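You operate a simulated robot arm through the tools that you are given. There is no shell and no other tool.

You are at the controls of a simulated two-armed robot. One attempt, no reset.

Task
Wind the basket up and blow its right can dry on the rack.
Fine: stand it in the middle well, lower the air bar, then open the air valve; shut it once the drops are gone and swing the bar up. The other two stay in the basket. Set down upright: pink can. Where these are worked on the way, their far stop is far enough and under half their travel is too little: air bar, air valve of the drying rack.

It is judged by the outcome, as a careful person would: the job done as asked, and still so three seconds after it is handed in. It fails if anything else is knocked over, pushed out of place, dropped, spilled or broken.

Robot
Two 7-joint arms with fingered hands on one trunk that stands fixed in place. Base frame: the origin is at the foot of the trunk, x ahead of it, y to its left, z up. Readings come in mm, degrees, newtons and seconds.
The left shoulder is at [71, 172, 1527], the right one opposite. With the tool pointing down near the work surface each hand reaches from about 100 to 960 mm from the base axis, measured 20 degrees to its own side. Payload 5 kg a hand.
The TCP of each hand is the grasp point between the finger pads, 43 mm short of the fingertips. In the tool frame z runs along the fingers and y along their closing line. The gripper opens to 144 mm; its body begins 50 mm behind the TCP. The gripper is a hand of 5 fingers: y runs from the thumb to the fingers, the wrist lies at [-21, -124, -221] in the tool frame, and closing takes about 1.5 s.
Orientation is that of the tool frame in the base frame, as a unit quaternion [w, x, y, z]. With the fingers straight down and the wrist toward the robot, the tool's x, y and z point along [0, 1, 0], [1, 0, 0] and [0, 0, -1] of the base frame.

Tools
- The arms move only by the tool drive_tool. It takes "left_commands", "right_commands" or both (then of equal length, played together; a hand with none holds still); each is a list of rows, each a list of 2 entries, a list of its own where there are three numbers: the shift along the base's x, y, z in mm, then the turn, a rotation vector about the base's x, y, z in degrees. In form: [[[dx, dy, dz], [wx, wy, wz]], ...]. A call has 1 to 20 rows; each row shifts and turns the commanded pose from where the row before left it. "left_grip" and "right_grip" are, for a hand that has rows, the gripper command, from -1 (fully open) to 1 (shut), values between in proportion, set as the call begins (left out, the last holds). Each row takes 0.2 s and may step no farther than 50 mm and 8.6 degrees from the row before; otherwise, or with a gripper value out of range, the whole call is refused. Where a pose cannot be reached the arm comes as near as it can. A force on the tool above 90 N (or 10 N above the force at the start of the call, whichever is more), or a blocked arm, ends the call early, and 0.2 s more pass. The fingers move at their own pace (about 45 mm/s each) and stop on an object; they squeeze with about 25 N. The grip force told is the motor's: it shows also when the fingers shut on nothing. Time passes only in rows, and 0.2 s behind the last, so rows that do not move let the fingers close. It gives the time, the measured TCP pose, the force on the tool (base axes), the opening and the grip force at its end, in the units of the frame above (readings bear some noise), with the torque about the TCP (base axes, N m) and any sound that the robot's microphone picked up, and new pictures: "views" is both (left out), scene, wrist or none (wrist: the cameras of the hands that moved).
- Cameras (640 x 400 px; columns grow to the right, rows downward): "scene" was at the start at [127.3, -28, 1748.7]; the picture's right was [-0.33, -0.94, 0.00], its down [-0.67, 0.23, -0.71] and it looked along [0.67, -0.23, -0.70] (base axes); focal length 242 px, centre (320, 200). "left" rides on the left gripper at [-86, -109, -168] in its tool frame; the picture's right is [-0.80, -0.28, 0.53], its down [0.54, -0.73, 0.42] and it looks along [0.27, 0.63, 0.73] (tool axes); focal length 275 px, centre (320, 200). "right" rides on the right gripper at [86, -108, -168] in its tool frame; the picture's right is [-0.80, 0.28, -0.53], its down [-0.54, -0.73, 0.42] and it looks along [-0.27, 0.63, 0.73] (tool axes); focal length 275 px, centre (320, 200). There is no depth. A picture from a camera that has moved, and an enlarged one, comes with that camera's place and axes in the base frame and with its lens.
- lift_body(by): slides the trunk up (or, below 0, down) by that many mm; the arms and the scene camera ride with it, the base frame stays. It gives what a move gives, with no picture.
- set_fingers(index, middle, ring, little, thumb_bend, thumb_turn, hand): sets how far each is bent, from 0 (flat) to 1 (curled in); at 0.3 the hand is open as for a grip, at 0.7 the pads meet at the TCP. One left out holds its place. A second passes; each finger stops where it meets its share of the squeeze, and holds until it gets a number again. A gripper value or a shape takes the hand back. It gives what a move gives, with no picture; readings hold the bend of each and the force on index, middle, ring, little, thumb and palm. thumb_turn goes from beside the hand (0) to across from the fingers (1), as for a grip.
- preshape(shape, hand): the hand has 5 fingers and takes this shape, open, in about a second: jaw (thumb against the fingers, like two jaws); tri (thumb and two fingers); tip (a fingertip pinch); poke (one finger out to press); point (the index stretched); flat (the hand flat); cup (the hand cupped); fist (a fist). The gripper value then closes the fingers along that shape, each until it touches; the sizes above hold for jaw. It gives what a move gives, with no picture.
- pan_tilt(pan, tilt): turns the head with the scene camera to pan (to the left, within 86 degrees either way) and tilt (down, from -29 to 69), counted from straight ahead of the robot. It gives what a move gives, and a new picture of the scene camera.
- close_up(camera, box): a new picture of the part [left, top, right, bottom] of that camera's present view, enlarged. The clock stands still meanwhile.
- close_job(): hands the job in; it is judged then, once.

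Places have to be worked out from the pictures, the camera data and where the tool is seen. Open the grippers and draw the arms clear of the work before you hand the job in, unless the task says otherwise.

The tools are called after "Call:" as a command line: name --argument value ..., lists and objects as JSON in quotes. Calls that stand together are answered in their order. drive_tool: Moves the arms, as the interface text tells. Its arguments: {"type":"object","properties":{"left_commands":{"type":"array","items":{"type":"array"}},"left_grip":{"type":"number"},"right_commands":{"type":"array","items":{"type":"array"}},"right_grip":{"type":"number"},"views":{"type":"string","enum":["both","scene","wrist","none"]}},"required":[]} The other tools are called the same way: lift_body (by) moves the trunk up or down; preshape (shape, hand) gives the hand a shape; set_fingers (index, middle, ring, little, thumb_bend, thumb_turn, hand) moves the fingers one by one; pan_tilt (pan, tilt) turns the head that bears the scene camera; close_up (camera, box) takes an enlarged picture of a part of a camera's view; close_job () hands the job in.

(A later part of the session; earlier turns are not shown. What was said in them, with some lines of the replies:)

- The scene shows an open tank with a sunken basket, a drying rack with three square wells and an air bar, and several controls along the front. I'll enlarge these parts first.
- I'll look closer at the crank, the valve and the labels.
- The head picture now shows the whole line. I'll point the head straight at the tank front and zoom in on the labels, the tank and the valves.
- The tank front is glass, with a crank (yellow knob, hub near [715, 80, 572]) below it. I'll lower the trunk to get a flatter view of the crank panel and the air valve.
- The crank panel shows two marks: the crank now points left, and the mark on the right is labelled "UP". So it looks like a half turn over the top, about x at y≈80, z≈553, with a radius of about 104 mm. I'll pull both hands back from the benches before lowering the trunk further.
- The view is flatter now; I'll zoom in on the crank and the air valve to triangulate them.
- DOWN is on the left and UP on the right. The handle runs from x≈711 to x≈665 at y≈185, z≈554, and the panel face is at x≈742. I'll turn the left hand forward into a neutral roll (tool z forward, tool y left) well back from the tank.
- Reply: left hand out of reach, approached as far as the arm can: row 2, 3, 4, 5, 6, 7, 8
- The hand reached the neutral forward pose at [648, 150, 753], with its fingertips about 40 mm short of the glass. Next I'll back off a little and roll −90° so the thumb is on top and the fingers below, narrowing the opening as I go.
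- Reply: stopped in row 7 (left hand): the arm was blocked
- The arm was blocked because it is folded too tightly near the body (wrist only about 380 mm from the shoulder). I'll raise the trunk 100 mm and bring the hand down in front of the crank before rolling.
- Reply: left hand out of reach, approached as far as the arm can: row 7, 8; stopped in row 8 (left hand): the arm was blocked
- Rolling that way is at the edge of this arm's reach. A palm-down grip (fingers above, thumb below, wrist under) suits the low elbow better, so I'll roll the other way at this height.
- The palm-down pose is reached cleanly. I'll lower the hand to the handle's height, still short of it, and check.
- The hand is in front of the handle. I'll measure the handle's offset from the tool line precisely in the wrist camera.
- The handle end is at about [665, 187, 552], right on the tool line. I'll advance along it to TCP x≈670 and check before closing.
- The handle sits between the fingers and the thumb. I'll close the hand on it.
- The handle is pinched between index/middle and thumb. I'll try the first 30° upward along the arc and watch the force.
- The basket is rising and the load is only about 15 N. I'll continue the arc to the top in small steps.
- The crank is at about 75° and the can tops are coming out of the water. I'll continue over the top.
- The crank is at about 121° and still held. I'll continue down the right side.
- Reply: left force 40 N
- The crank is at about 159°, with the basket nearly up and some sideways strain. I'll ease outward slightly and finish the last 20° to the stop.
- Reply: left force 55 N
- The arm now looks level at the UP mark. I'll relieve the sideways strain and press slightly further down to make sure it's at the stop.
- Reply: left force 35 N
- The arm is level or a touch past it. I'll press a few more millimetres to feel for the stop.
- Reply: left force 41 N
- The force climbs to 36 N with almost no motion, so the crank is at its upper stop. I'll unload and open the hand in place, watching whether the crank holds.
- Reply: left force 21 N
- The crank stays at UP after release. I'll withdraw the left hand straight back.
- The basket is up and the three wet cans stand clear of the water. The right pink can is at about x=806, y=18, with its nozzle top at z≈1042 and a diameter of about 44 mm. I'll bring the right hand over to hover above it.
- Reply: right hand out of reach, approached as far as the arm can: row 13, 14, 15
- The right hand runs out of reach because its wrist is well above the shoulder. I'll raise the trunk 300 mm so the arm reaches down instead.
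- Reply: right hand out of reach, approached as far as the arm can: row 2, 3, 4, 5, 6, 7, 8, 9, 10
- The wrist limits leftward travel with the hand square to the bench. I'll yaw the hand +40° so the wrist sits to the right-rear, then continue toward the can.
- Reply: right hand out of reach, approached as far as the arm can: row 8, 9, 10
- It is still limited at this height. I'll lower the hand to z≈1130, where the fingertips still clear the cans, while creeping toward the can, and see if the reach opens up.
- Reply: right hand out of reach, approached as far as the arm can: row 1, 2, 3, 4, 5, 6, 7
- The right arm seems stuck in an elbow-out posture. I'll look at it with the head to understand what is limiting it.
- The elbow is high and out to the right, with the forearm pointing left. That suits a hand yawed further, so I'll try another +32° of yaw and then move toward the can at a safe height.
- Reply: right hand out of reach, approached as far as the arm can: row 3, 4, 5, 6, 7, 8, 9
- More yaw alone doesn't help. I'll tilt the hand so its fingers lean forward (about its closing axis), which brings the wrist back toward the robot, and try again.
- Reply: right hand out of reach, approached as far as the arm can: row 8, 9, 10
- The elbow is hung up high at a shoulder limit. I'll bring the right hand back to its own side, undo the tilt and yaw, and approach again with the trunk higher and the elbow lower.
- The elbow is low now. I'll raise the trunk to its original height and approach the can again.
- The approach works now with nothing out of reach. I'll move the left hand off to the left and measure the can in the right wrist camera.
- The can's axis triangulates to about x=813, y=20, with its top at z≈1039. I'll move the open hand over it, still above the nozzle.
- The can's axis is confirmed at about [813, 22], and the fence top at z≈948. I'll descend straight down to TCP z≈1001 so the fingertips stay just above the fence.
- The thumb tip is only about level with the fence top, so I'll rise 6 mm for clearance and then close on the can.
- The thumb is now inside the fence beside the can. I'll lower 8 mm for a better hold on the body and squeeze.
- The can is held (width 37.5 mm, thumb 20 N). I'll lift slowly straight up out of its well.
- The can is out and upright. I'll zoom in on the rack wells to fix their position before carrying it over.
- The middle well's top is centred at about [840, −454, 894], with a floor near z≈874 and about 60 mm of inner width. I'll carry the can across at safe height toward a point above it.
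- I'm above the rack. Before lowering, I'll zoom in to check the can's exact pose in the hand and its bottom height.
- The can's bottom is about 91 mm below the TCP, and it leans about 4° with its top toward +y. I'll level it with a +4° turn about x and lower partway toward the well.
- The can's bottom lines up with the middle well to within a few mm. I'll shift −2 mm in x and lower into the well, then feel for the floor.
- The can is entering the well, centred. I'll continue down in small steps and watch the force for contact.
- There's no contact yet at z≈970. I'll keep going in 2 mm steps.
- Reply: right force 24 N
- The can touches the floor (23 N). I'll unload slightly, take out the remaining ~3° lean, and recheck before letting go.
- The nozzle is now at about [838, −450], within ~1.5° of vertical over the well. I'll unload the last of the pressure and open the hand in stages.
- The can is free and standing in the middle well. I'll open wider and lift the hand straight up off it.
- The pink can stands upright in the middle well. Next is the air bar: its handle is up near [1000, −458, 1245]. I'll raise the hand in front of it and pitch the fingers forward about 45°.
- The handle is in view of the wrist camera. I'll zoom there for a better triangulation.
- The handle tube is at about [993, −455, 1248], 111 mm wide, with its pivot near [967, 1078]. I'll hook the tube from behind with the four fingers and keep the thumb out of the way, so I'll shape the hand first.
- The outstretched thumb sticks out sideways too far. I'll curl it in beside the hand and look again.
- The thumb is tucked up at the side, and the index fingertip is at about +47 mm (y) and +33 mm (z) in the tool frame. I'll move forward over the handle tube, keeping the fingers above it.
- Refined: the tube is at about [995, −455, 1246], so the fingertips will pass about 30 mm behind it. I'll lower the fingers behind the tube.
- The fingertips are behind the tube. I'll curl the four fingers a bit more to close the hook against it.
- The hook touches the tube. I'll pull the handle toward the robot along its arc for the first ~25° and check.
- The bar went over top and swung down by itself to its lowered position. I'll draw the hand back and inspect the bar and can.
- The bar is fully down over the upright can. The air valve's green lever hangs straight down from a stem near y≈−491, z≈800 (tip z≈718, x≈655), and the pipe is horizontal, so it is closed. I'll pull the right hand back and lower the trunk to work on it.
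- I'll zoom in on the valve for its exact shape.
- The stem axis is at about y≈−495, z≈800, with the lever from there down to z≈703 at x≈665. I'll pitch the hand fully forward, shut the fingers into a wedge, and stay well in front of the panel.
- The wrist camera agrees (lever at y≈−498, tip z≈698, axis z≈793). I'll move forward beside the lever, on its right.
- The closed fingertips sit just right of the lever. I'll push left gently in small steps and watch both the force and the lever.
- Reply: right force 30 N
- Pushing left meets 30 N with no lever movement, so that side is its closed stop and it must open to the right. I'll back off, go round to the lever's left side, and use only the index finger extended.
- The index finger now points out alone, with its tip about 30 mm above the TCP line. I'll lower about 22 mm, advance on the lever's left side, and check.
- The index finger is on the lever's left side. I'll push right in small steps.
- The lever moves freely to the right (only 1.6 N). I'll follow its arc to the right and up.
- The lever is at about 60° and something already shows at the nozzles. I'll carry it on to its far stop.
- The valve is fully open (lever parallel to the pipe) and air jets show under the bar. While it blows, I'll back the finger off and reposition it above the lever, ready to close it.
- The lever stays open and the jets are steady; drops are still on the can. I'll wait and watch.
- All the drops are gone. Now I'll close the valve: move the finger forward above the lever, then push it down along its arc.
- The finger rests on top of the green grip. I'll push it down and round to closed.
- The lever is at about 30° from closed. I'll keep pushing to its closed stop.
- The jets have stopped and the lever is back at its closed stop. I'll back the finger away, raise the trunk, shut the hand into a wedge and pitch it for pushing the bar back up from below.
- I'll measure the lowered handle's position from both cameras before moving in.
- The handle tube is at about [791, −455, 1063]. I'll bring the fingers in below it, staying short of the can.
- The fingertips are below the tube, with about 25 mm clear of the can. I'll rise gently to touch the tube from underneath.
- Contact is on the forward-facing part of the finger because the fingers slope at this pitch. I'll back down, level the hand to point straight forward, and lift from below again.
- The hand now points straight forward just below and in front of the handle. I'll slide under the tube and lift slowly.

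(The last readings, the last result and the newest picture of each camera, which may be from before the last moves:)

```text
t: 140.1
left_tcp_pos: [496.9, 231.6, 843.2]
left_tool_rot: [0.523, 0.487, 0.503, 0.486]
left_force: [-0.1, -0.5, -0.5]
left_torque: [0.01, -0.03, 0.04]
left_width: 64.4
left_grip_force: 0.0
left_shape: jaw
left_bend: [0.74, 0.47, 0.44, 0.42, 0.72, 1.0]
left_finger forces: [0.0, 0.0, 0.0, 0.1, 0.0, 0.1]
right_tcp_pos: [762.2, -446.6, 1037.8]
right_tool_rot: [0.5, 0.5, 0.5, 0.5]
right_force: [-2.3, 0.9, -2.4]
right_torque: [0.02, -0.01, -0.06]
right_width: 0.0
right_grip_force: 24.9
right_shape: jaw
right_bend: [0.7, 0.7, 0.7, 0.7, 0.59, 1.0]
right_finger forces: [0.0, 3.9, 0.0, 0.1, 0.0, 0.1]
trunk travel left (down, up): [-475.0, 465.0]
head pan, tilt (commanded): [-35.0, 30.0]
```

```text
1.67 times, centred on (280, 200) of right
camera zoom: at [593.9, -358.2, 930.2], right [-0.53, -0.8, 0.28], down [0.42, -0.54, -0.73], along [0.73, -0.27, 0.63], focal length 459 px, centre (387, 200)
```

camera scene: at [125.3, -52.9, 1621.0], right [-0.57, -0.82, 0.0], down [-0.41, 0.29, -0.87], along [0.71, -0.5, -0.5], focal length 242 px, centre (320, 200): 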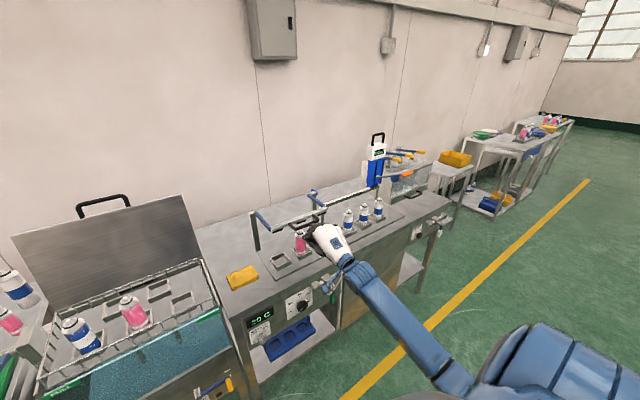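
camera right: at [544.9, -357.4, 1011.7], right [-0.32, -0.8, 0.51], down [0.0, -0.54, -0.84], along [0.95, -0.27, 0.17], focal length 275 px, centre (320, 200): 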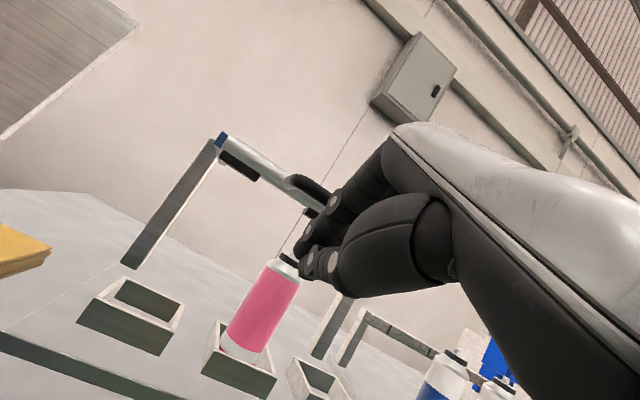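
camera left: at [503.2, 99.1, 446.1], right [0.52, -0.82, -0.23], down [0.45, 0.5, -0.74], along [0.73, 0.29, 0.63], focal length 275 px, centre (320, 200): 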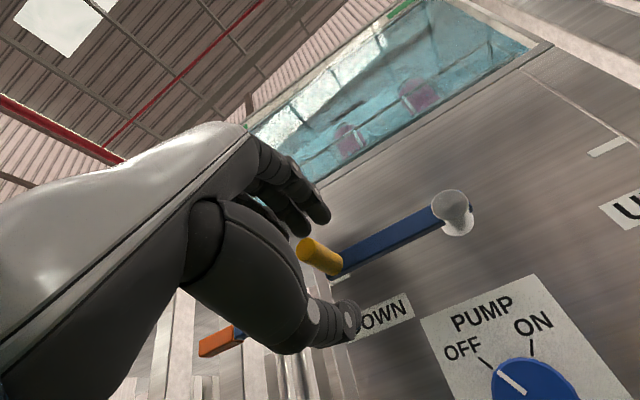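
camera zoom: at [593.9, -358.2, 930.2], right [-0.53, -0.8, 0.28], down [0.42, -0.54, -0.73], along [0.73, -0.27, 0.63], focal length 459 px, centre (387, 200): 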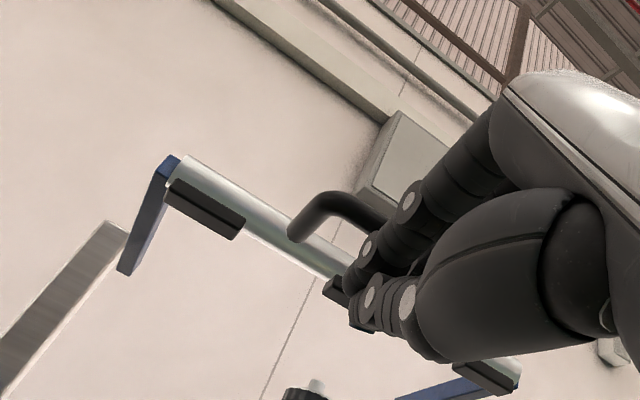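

The tube rests on the fingers with only a few newtons. The thumb underneath could foul the bar higher up, so I'll lower a little and tuck it beside the hand first.

Call:
drive_tool --right_commands '[[[0, 0, -7], [0, 0, 0]], [[0, 0, -7], [0, 0, 0]]]' --views "none"

Call:
set_fingers --hand "right" --index 0.68 --middle 0.68 --ring 0.68 --little 0.68 --thumb_bend 1.0 --thumb_turn 0.0

Call:
close_up --camera "scene" --box '[260, 180, 380, 260]'

Call:
close_up --camera "right" --box '[160, 80, 400, 320]'

```text
t: 140.7
left_tcp_pos: [496.0, 230.2, 843.1]
left_tool_rot: [0.522, 0.487, 0.503, 0.487]
left_force: [0.2, -0.3, 0.9]
left_torque: [0.0, -0.02, 0.02]
left_width: 64.4
left_grip_force: 0.1
left_shape: jaw
left_bend: [0.74, 0.47, 0.44, 0.42, 0.72, 1.0]
left_finger forces: [0.0, 0.1, 0.0, 0.1, 0.1, 0.0]
right_tcp_pos: [763.1, -447.2, 1023.9]
right_tool_rot: [0.499, 0.5, 0.501, 0.5]
right_force: [-2.4, 0.4, -1.5]
right_torque: [0.01, 0.01, -0.04]
right_width: 0.0
right_grip_force: 25.2
right_shape: jaw
right_bend: [0.7, 0.7, 0.7, 0.7, 0.59, 1.0]
right_finger forces: [0.0, 3.6, 0.1, 0.1, 0.0, 0.1]
trunk travel left (down, up): [-475.0, 465.0]
head pan, tilt (commanded): [-35.0, 30.0]
```

```text
t: 141.7
left_tcp_pos: [495.9, 232.1, 842.9]
left_tool_rot: [0.522, 0.488, 0.503, 0.487]
left_force: [-0.1, 0.8, 0.3]
left_torque: [0.0, 0.02, 0.0]
left_width: 64.8
left_grip_force: 0.0
left_shape: jaw
left_bend: [0.74, 0.47, 0.44, 0.42, 0.72, 1.0]
left_finger forces: [0.0, 0.0, 0.0, 0.0, 0.1, 0.0]
right_tcp_pos: [762.1, -447.0, 1024.1]
right_tool_rot: [0.5, 0.501, 0.5, 0.499]
right_force: [-4.3, -1.8, -3.7]
right_torque: [0.09, -0.05, -0.05]
right_width: 92.3
right_grip_force: 2.7
right_shape: fingers
right_bend: [0.68, 0.7, 0.68, 0.68, 1.0, 0.0]
right_finger forces: [0.0, 4.1, 0.1, 0.0, 0.1, 0.1]
trunk travel left (down, up): [-475.0, 465.0]
head pan, tilt (commanded): [-35.0, 30.0]
```

```text
5.00 times, centred on (320, 220) of scene
camera zoom: at [124.1, -53.4, 1621.0], right [-0.57, -0.82, 0.0], down [-0.41, 0.29, -0.87], along [0.71, -0.5, -0.5], focal length 1209 px, centre (320, 100)
```

zoom: 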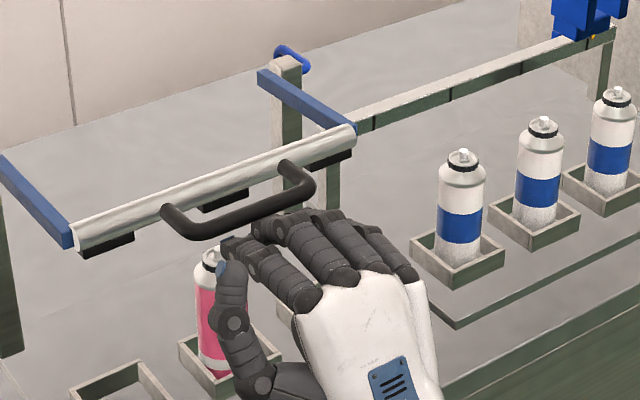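

```text
1.67 times, centred on (280, 200) of right
camera zoom: at [593.6, -358.9, 916.1], right [-0.53, -0.8, 0.28], down [0.42, -0.54, -0.73], along [0.73, -0.27, 0.63], focal length 459 px, centre (387, 200)
```

zoom: 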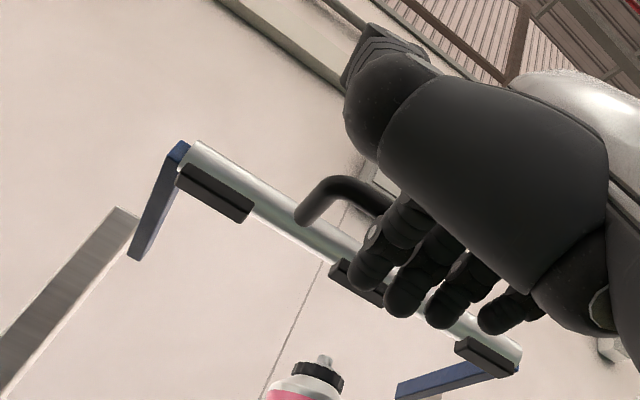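

The thumb is tucked up at the left and the tube still rests on the fingers. I'll lift along the bar's arc in steps.

Call:
drive_tool --right_commands '[[[-1, 0, 13.5], [0, 0, 0]], [[-1, 0, 13.5], [0, 0, 0]], [[1, 0, 15], [0, 0, 0]], [[1.7, 0, 15.4], [0, 0, 0]], [[3.4, 0, 15], [0, 0, 0]], [[4.5, 0, 14.5], [0, 0, 0]], [[6, 0, 14], [0, 0, 0]], [[6.9, 0, 13.6], [0, 0, 0]]]' --views "none"

Call:
close_up --camera "scene" --box '[260, 160, 400, 260]'

Call:
close_up --camera "right" --box '[160, 80, 400, 320]'

```text
t: 143.5
left_tcp_pos: [495.5, 230.1, 842.1]
left_tool_rot: [0.522, 0.488, 0.503, 0.487]
left_force: [-0.4, 0.0, 0.4]
left_torque: [0.02, 0.04, 0.0]
left_width: 64.4
left_grip_force: 0.0
left_shape: jaw
left_bend: [0.74, 0.47, 0.44, 0.42, 0.72, 1.0]
left_finger forces: [0.0, 0.1, 0.0, 0.0, 0.0, 0.1]
right_tcp_pos: [783.2, -446.3, 1140.4]
right_tool_rot: [0.499, 0.5, 0.501, 0.5]
right_force: [-1.4, 0.4, -1.4]
right_torque: [0.0, 0.01, -0.03]
right_width: 92.0
right_grip_force: 1.0
right_shape: fingers
right_bend: [0.68, 0.69, 0.68, 0.68, 1.0, 0.0]
right_finger forces: [0.0, 2.2, 0.1, 0.1, 0.0, 0.0]
trunk travel left (down, up): [-475.0, 465.0]
head pan, tilt (commanded): [-35.0, 30.0]
```

```text
4.00 times, centred on (330, 210) of scene
camera zoom: at [124.2, -52.9, 1621.1], right [-0.57, -0.82, 0.0], down [-0.41, 0.29, -0.87], along [0.71, -0.5, -0.5], focal length 967 px, centre (280, 160)
```

zoom: 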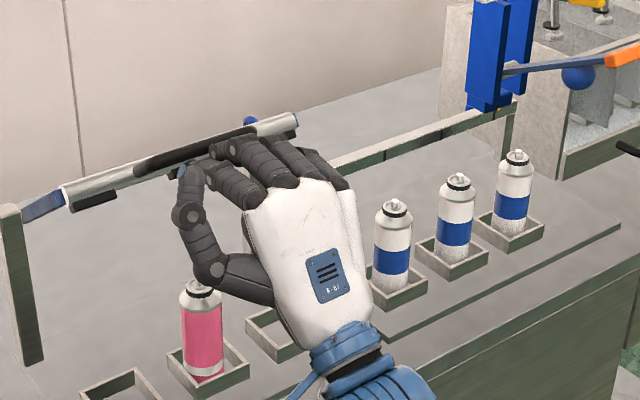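

```text
1.67 times, centred on (280, 200) of right
camera zoom: at [615.0, -358.7, 1031.2], right [-0.53, -0.8, 0.28], down [0.42, -0.54, -0.73], along [0.73, -0.27, 0.63], focal length 459 px, centre (387, 200)
```

zoom: 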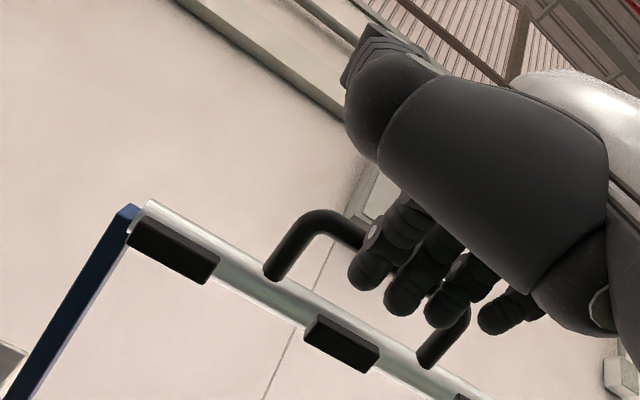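

The bar follows smoothly at about 2 N. I'll continue the arc upward.

Call:
drive_tool --right_commands '[[[8.5, 0, 12.7], [0, 0, 0]], [[9, 0, 12.3], [0, 0, 0]], [[10.5, 0, 11], [0, 0, 0]], [[11.1, 0, 10.6], [0, 0, 0]], [[12.3, 0, 9], [0, 0, 0]], [[12.7, 0, 8.5], [0, 0, 0]]]' --views "none"

Call:
close_up --camera "scene" --box '[260, 150, 400, 250]'

Call:
close_up --camera "right" --box '[160, 80, 400, 320]'

```text
t: 144.9
left_tcp_pos: [495.0, 231.3, 843.4]
left_tool_rot: [0.522, 0.488, 0.503, 0.486]
left_force: [0.3, 0.3, 0.3]
left_torque: [0.02, 0.0, 0.01]
left_width: 64.2
left_grip_force: 0.1
left_shape: jaw
left_bend: [0.74, 0.47, 0.44, 0.42, 0.72, 1.0]
left_finger forces: [0.1, 0.0, 0.0, 0.1, 0.0, 0.0]
right_tcp_pos: [848.1, -445.3, 1203.8]
right_tool_rot: [0.5, 0.501, 0.501, 0.499]
right_force: [-1.0, -0.7, -1.1]
right_torque: [0.0, 0.03, -0.01]
right_width: 92.6
right_grip_force: 0.1
right_shape: fingers
right_bend: [0.68, 0.69, 0.68, 0.68, 1.0, 0.0]
right_finger forces: [0.2, 1.0, 0.0, 0.1, 0.0, 0.1]
trunk travel left (down, up): [-475.0, 465.0]
head pan, tilt (commanded): [-35.0, 30.0]
```

```text
4.00 times, centred on (330, 200) of scene
camera zoom: at [124.9, -52.8, 1621.0], right [-0.57, -0.82, 0.0], down [-0.41, 0.29, -0.87], along [0.71, -0.5, -0.5], focal length 967 px, centre (280, 200)
```

zoom: 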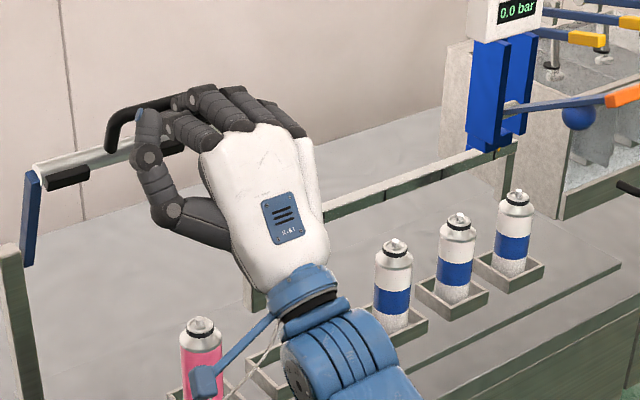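

```text
1.67 times, centred on (280, 200) of right
camera zoom: at [680.7, -358.3, 1095.1], right [-0.53, -0.8, 0.28], down [0.42, -0.54, -0.73], along [0.73, -0.27, 0.63], focal length 459 px, centre (387, 200)
```

zoom: 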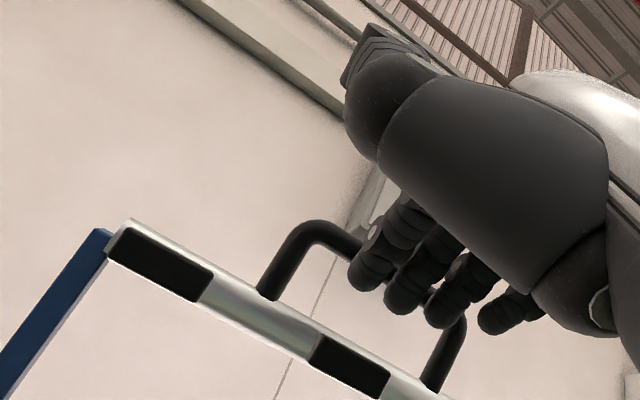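

The bar is about two-thirds up. I'll carry it on past vertical so it settles back on its upper stop.

Call:
drive_tool --right_commands '[[[13.6, 0, 6.7], [0, 0, 0]], [[14, 0, 6.2], [0, 0, 0]], [[14.6, 0, 4.2], [0, 0, 0]], [[14.9, 0, 3.7], [0, 0, 0]], [[15.2, 0, 1.8], [0, 0, 0]], [[12, 0, 0.5], [0, 0, 0]]]' --views "none"

Call:
close_up --camera "scene" --box '[260, 140, 400, 240]'

Call:
close_up --camera "right" --box '[160, 80, 400, 320]'

```text
t: 146.3
left_tcp_pos: [496.2, 231.2, 843.3]
left_tool_rot: [0.523, 0.488, 0.502, 0.486]
left_force: [0.2, 0.2, -0.9]
left_torque: [0.01, 0.0, -0.02]
left_width: 64.7
left_grip_force: 0.0
left_shape: jaw
left_bend: [0.74, 0.47, 0.44, 0.42, 0.72, 1.0]
left_finger forces: [0.1, 0.1, 0.0, 0.0, 0.0, 0.0]
right_tcp_pos: [931.9, -446.2, 1224.0]
right_tool_rot: [0.5, 0.5, 0.501, 0.5]
right_force: [0.0, 1.0, -0.7]
right_torque: [-0.01, -0.04, 0.01]
right_width: 92.4
right_grip_force: 0.2
right_shape: fingers
right_bend: [0.68, 0.68, 0.68, 0.68, 1.0, 0.0]
right_finger forces: [0.1, 0.1, 0.0, 0.0, 0.0, 0.0]
trunk travel left (down, up): [-475.0, 465.0]
head pan, tilt (commanded): [-35.0, 30.0]
```

```text
4.00 times, centred on (330, 190) of scene
camera zoom: at [124.9, -52.9, 1621.0], right [-0.57, -0.82, 0.0], down [-0.41, 0.29, -0.87], along [0.71, -0.5, -0.5], focal length 967 px, centre (280, 240)
```

zoom: 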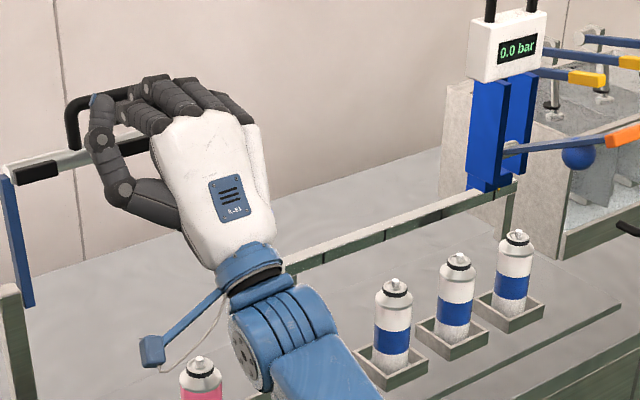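

```text
1.67 times, centred on (280, 200) of right
camera zoom: at [764.7, -358.1, 1117.3], right [-0.53, -0.8, 0.29], down [0.42, -0.54, -0.73], along [0.73, -0.27, 0.63], focal length 459 px, centre (387, 200)
```

zoom: 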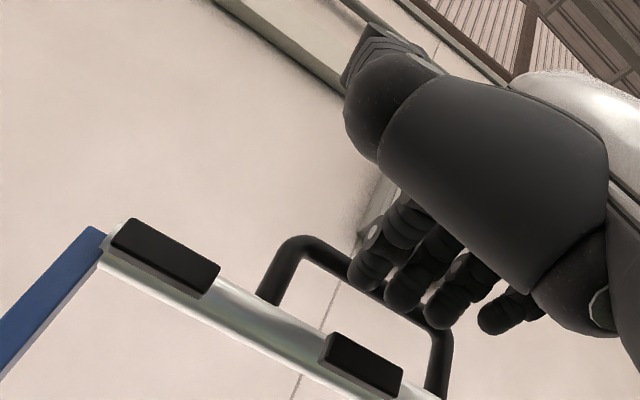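

The load is gone, so the bar has gone over to its rest. I'll withdraw the hand straight back and check everything.

Call:
drive_tool --right_commands '[[[-20, 0, 0], [0, 0, 0]], [[-30, 0, 0], [0, 0, 0]], [[-35, -10, 0], [0, 0, 0]], [[-40, -20, 0], [0, 0, 0]], [[-40, -25, 0], [0, 0, 0]], [[-40, -25, 0], [0, 0, 0]], [[-40, -25, 0], [0, 0, 0]], [[-40, -20, -10], [0, 0, 0]], [[-40, -10, -20], [0, 0, 0]]]' --views "none"

Call:
pan_tilt --pan -22 --tilt 35

Call:
close_up --camera "scene" --box '[310, 110, 450, 280]'

Call:
close_up --camera "scene" --box '[120, 130, 300, 330]'

```text
t: 148.3
left_tcp_pos: [493.7, 231.6, 843.7]
left_tool_rot: [0.523, 0.486, 0.503, 0.487]
left_force: [-1.2, -0.4, -0.4]
left_torque: [-0.02, 0.02, -0.02]
left_width: 64.6
left_grip_force: 0.1
left_shape: jaw
left_bend: [0.74, 0.47, 0.44, 0.42, 0.72, 1.0]
left_finger forces: [0.0, 0.1, 0.1, 0.0, 0.0, 0.0]
right_tcp_pos: [607.5, -581.1, 1197.1]
right_tool_rot: [0.5, 0.499, 0.5, 0.502]
right_force: [-0.8, -0.8, 0.3]
right_torque: [0.0, 0.04, -0.02]
right_width: 92.2
right_grip_force: 0.1
right_shape: fingers
right_bend: [0.68, 0.68, 0.68, 0.68, 1.0, 0.0]
right_finger forces: [0.0, 0.1, 0.0, 0.1, 0.0, 0.0]
trunk travel left (down, up): [-475.0, 465.0]
head pan, tilt (commanded): [-35.0, 30.0]
```

```text
t: 149.1
left_tcp_pos: [495.9, 230.2, 842.9]
left_tool_rot: [0.523, 0.488, 0.503, 0.486]
left_force: [0.5, -0.6, 0.5]
left_torque: [-0.01, -0.01, 0.02]
left_width: 64.6
left_grip_force: 0.0
left_shape: jaw
left_bend: [0.74, 0.47, 0.44, 0.42, 0.72, 1.0]
left_finger forces: [0.0, 0.0, 0.1, 0.1, 0.1, 0.0]
right_tcp_pos: [607.9, -581.0, 1196.6]
right_tool_rot: [0.5, 0.5, 0.5, 0.5]
right_force: [0.4, 0.6, -0.4]
right_torque: [0.01, -0.02, -0.03]
right_width: 92.2
right_grip_force: 0.0
right_shape: fingers
right_bend: [0.68, 0.68, 0.68, 0.68, 1.0, 0.0]
right_finger forces: [0.1, 0.0, 0.1, 0.0, 0.0, 0.1]
trunk travel left (down, up): [-475.0, 465.0]
head pan, tilt (commanded): [-22.0, 35.0]
camera scene: at [132.2, -34.1, 1613.2], right [-0.38, -0.93, 0.0], down [-0.53, 0.22, -0.82], along [0.76, -0.31, -0.57], focal length 242 px, centre (320, 200)
```

scene: 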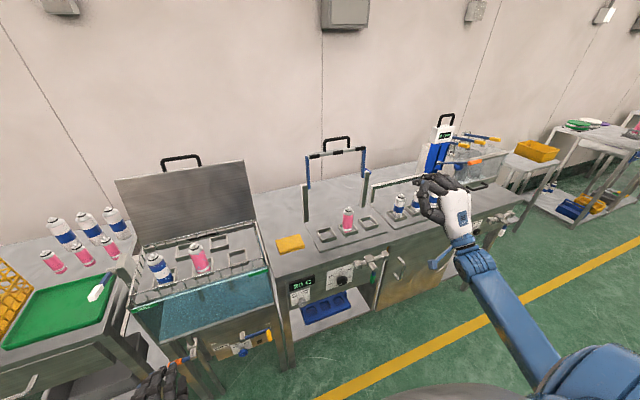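

```text
2.35 times, centred on (380, 195) of scene
camera zoom: at [132.2, -34.1, 1613.2], right [-0.38, -0.93, 0.0], down [-0.53, 0.22, -0.82], along [0.76, -0.31, -0.57], focal length 569 px, centre (179, 212)
```

zoom: 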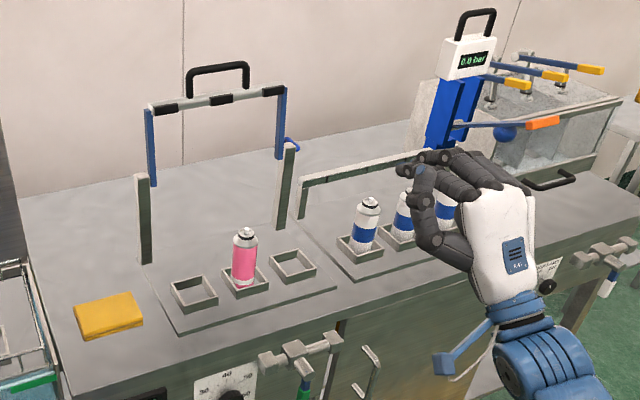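

```text
2.00 times, centred on (210, 230) of scene
camera zoom: at [132.2, -34.1, 1613.2], right [-0.38, -0.93, 0.0], down [-0.53, 0.22, -0.82], along [0.76, -0.31, -0.57], focal length 484 px, centre (540, 140)
```

zoom: 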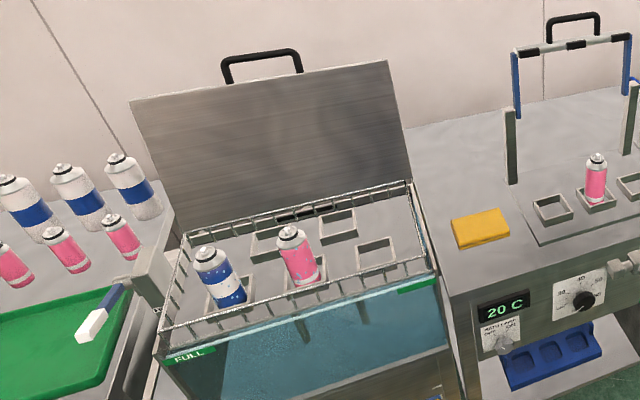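

The bar is up, the pink can stands dry in the middle well, and the other two are in the raised basket. I'll open the right hand, draw both arms back, and do a final check of the valve and crank.

Call:
preshape --shape "jaw" --hand "right"

Call:
drive_tool --right_commands '[[[-30, -10, 0], [0, 0, 0]], [[-30, -10, 0], [0, 0, 0]], [[-30, -5, 0], [0, 0, 0]], [[-20, 0, 0], [0, 0, 0]], [[0, 0, 0], [0, 0, 0]]]' --left_commands '[[[-10, 20, 0], [0, 0, 0]], [[-10, 20, 0], [0, 0, 0]], [[-10, 20, 0], [0, 0, 0]], [[0, 0, 0], [0, 0, 0]], [[0, 0, 0], [0, 0, 0]]]' --left_grip -1.0 --right_grip -1.0 --views "scene"

Call:
close_up --camera "scene" --box '[340, 230, 420, 300]'

Call:
close_up --camera "scene" --box '[290, 120, 450, 260]'

Call:
close_up --camera "scene" --box '[130, 290, 290, 400]'

```text
t: 149.9
left_tcp_pos: [495.1, 230.8, 842.5]
left_tool_rot: [0.521, 0.487, 0.503, 0.487]
left_force: [0.0, -0.2, 0.3]
left_torque: [0.01, -0.04, -0.01]
left_width: 64.7
left_grip_force: 0.1
left_shape: jaw
left_bend: [0.74, 0.47, 0.44, 0.42, 0.72, 1.0]
left_finger forces: [0.0, 0.1, 0.1, 0.1, 0.0, 0.0]
right_tcp_pos: [609.6, -582.2, 1195.8]
right_tool_rot: [0.5, 0.499, 0.5, 0.501]
right_force: [0.7, 1.0, 0.0]
right_torque: [0.03, -0.01, -0.01]
right_width: 143.4
right_grip_force: 0.0
right_shape: jaw
right_bend: [0.3, 0.3, 0.3, 0.3, 0.3, 0.97]
right_finger forces: [0.0, 0.1, 0.0, 0.1, 0.0, 0.1]
trunk travel left (down, up): [-475.0, 465.0]
head pan, tilt (commanded): [-22.0, 35.0]
```

```text
t: 151.2
left_tcp_pos: [466.7, 292.4, 842.8]
left_tool_rot: [0.522, 0.487, 0.503, 0.487]
left_force: [-0.4, 1.2, 0.5]
left_torque: [-0.02, 0.01, 0.01]
left_width: 143.5
left_grip_force: 0.0
left_shape: jaw
left_bend: [0.3, 0.3, 0.3, 0.3, 0.3, 0.98]
left_finger forces: [0.0, 0.1, 0.1, 0.1, 0.0, 0.0]
right_tcp_pos: [498.0, -606.2, 1195.6]
right_tool_rot: [0.5, 0.5, 0.5, 0.5]
right_force: [0.1, -0.3, -0.5]
right_torque: [0.0, -0.02, 0.04]
right_width: 143.7
right_grip_force: 0.1
right_shape: jaw
right_bend: [0.3, 0.3, 0.3, 0.3, 0.3, 0.97]
right_finger forces: [0.0, 0.0, 0.0, 0.0, 0.1, 0.0]
trunk travel left (down, up): [-475.0, 465.0]
head pan, tilt (commanded): [-22.0, 35.0]
camera scene: at [132.6, -34.2, 1613.2], right [-0.38, -0.93, 0.0], down [-0.53, 0.22, -0.82], along [0.76, -0.31, -0.57], focal length 242 px, centre (320, 200)
```

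scene: 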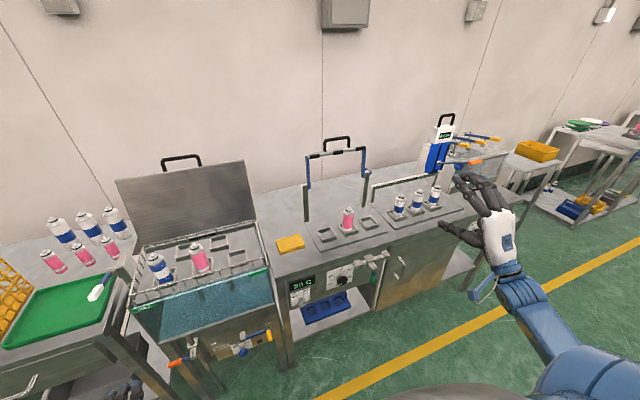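

```text
5.71 times, centred on (380, 265) of scene
camera zoom: at [132.6, -34.2, 1613.2], right [-0.38, -0.93, 0.0], down [-0.53, 0.22, -0.82], along [0.76, -0.31, -0.57], focal length 1382 px, centre (-23, -171)
```

zoom: 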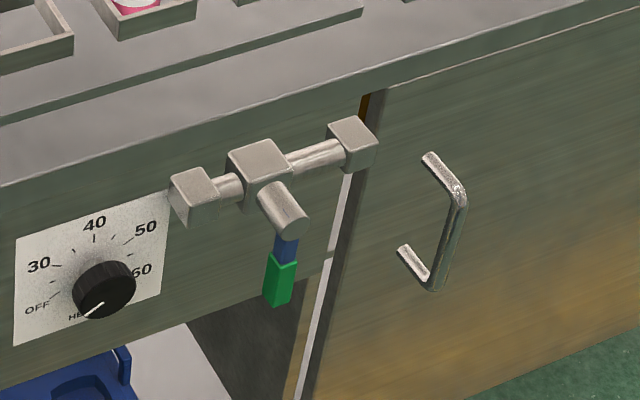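

```text
2.86 times, centred on (370, 190) of scene
camera zoom: at [132.6, -34.2, 1613.2], right [-0.38, -0.93, 0.0], down [-0.53, 0.22, -0.82], along [0.76, -0.31, -0.57], focal length 691 px, centre (177, 229)
```

zoom: 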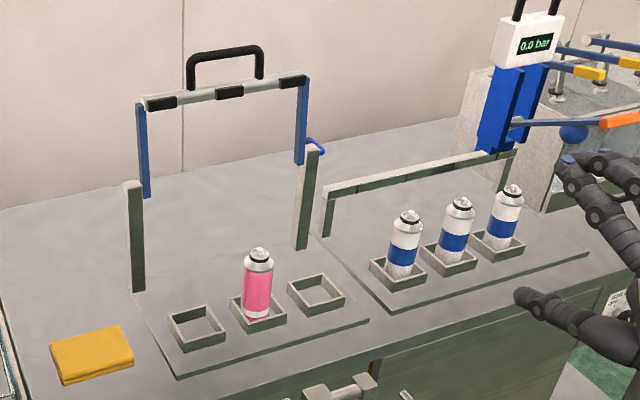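

```text
3.64 times, centred on (210, 345) of scene
camera zoom: at [132.6, -34.2, 1613.2], right [-0.38, -0.93, 0.0], down [-0.53, 0.22, -0.82], along [0.76, -0.31, -0.57], focal length 880 px, centre (720, -327)
```

zoom: 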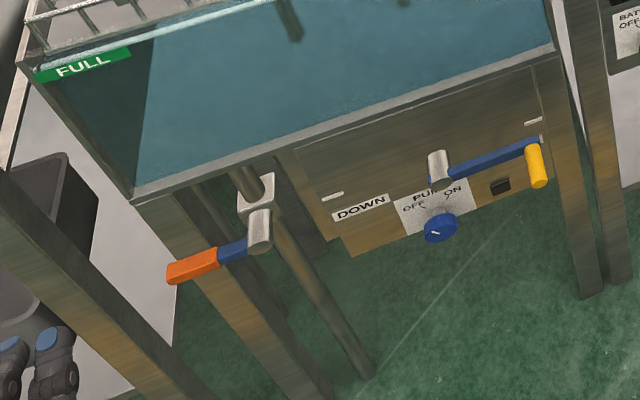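

The valve lever hangs closed, the air bar is up, and the crank is at UP. The dry pink can stands upright in the middle well, the other two cans are in the basket, and both hands are open and clear. I'm handing in the job.

Call:
close_job

```text
The job is handed in.
```

The job is done and handed in; no result has come back yet. The basket is wound up, and its right can (the pink one) was blown dry and now stands upright in the middle well.

- **Basket:** the crank is at its UP stop and held there after I let go. The other two cans are still in the basket.
- **Drying:** I lowered the air bar, opened the valve fully, and shut it once no drops showed on the can. The air jets stopped when the valve closed.
- **Air bar:** it is back up. Both times it swung the last part of the way under its own weight; the can stayed upright.
- **Pushing the valve the wrong way:** I first pushed the lever left and met about 30 N at its closed stop. I backed off and opened it to the right with almost no force.
- **Surroundings:** I saw nothing knocked over or moved. Both hands are open and drawn clear of the work.
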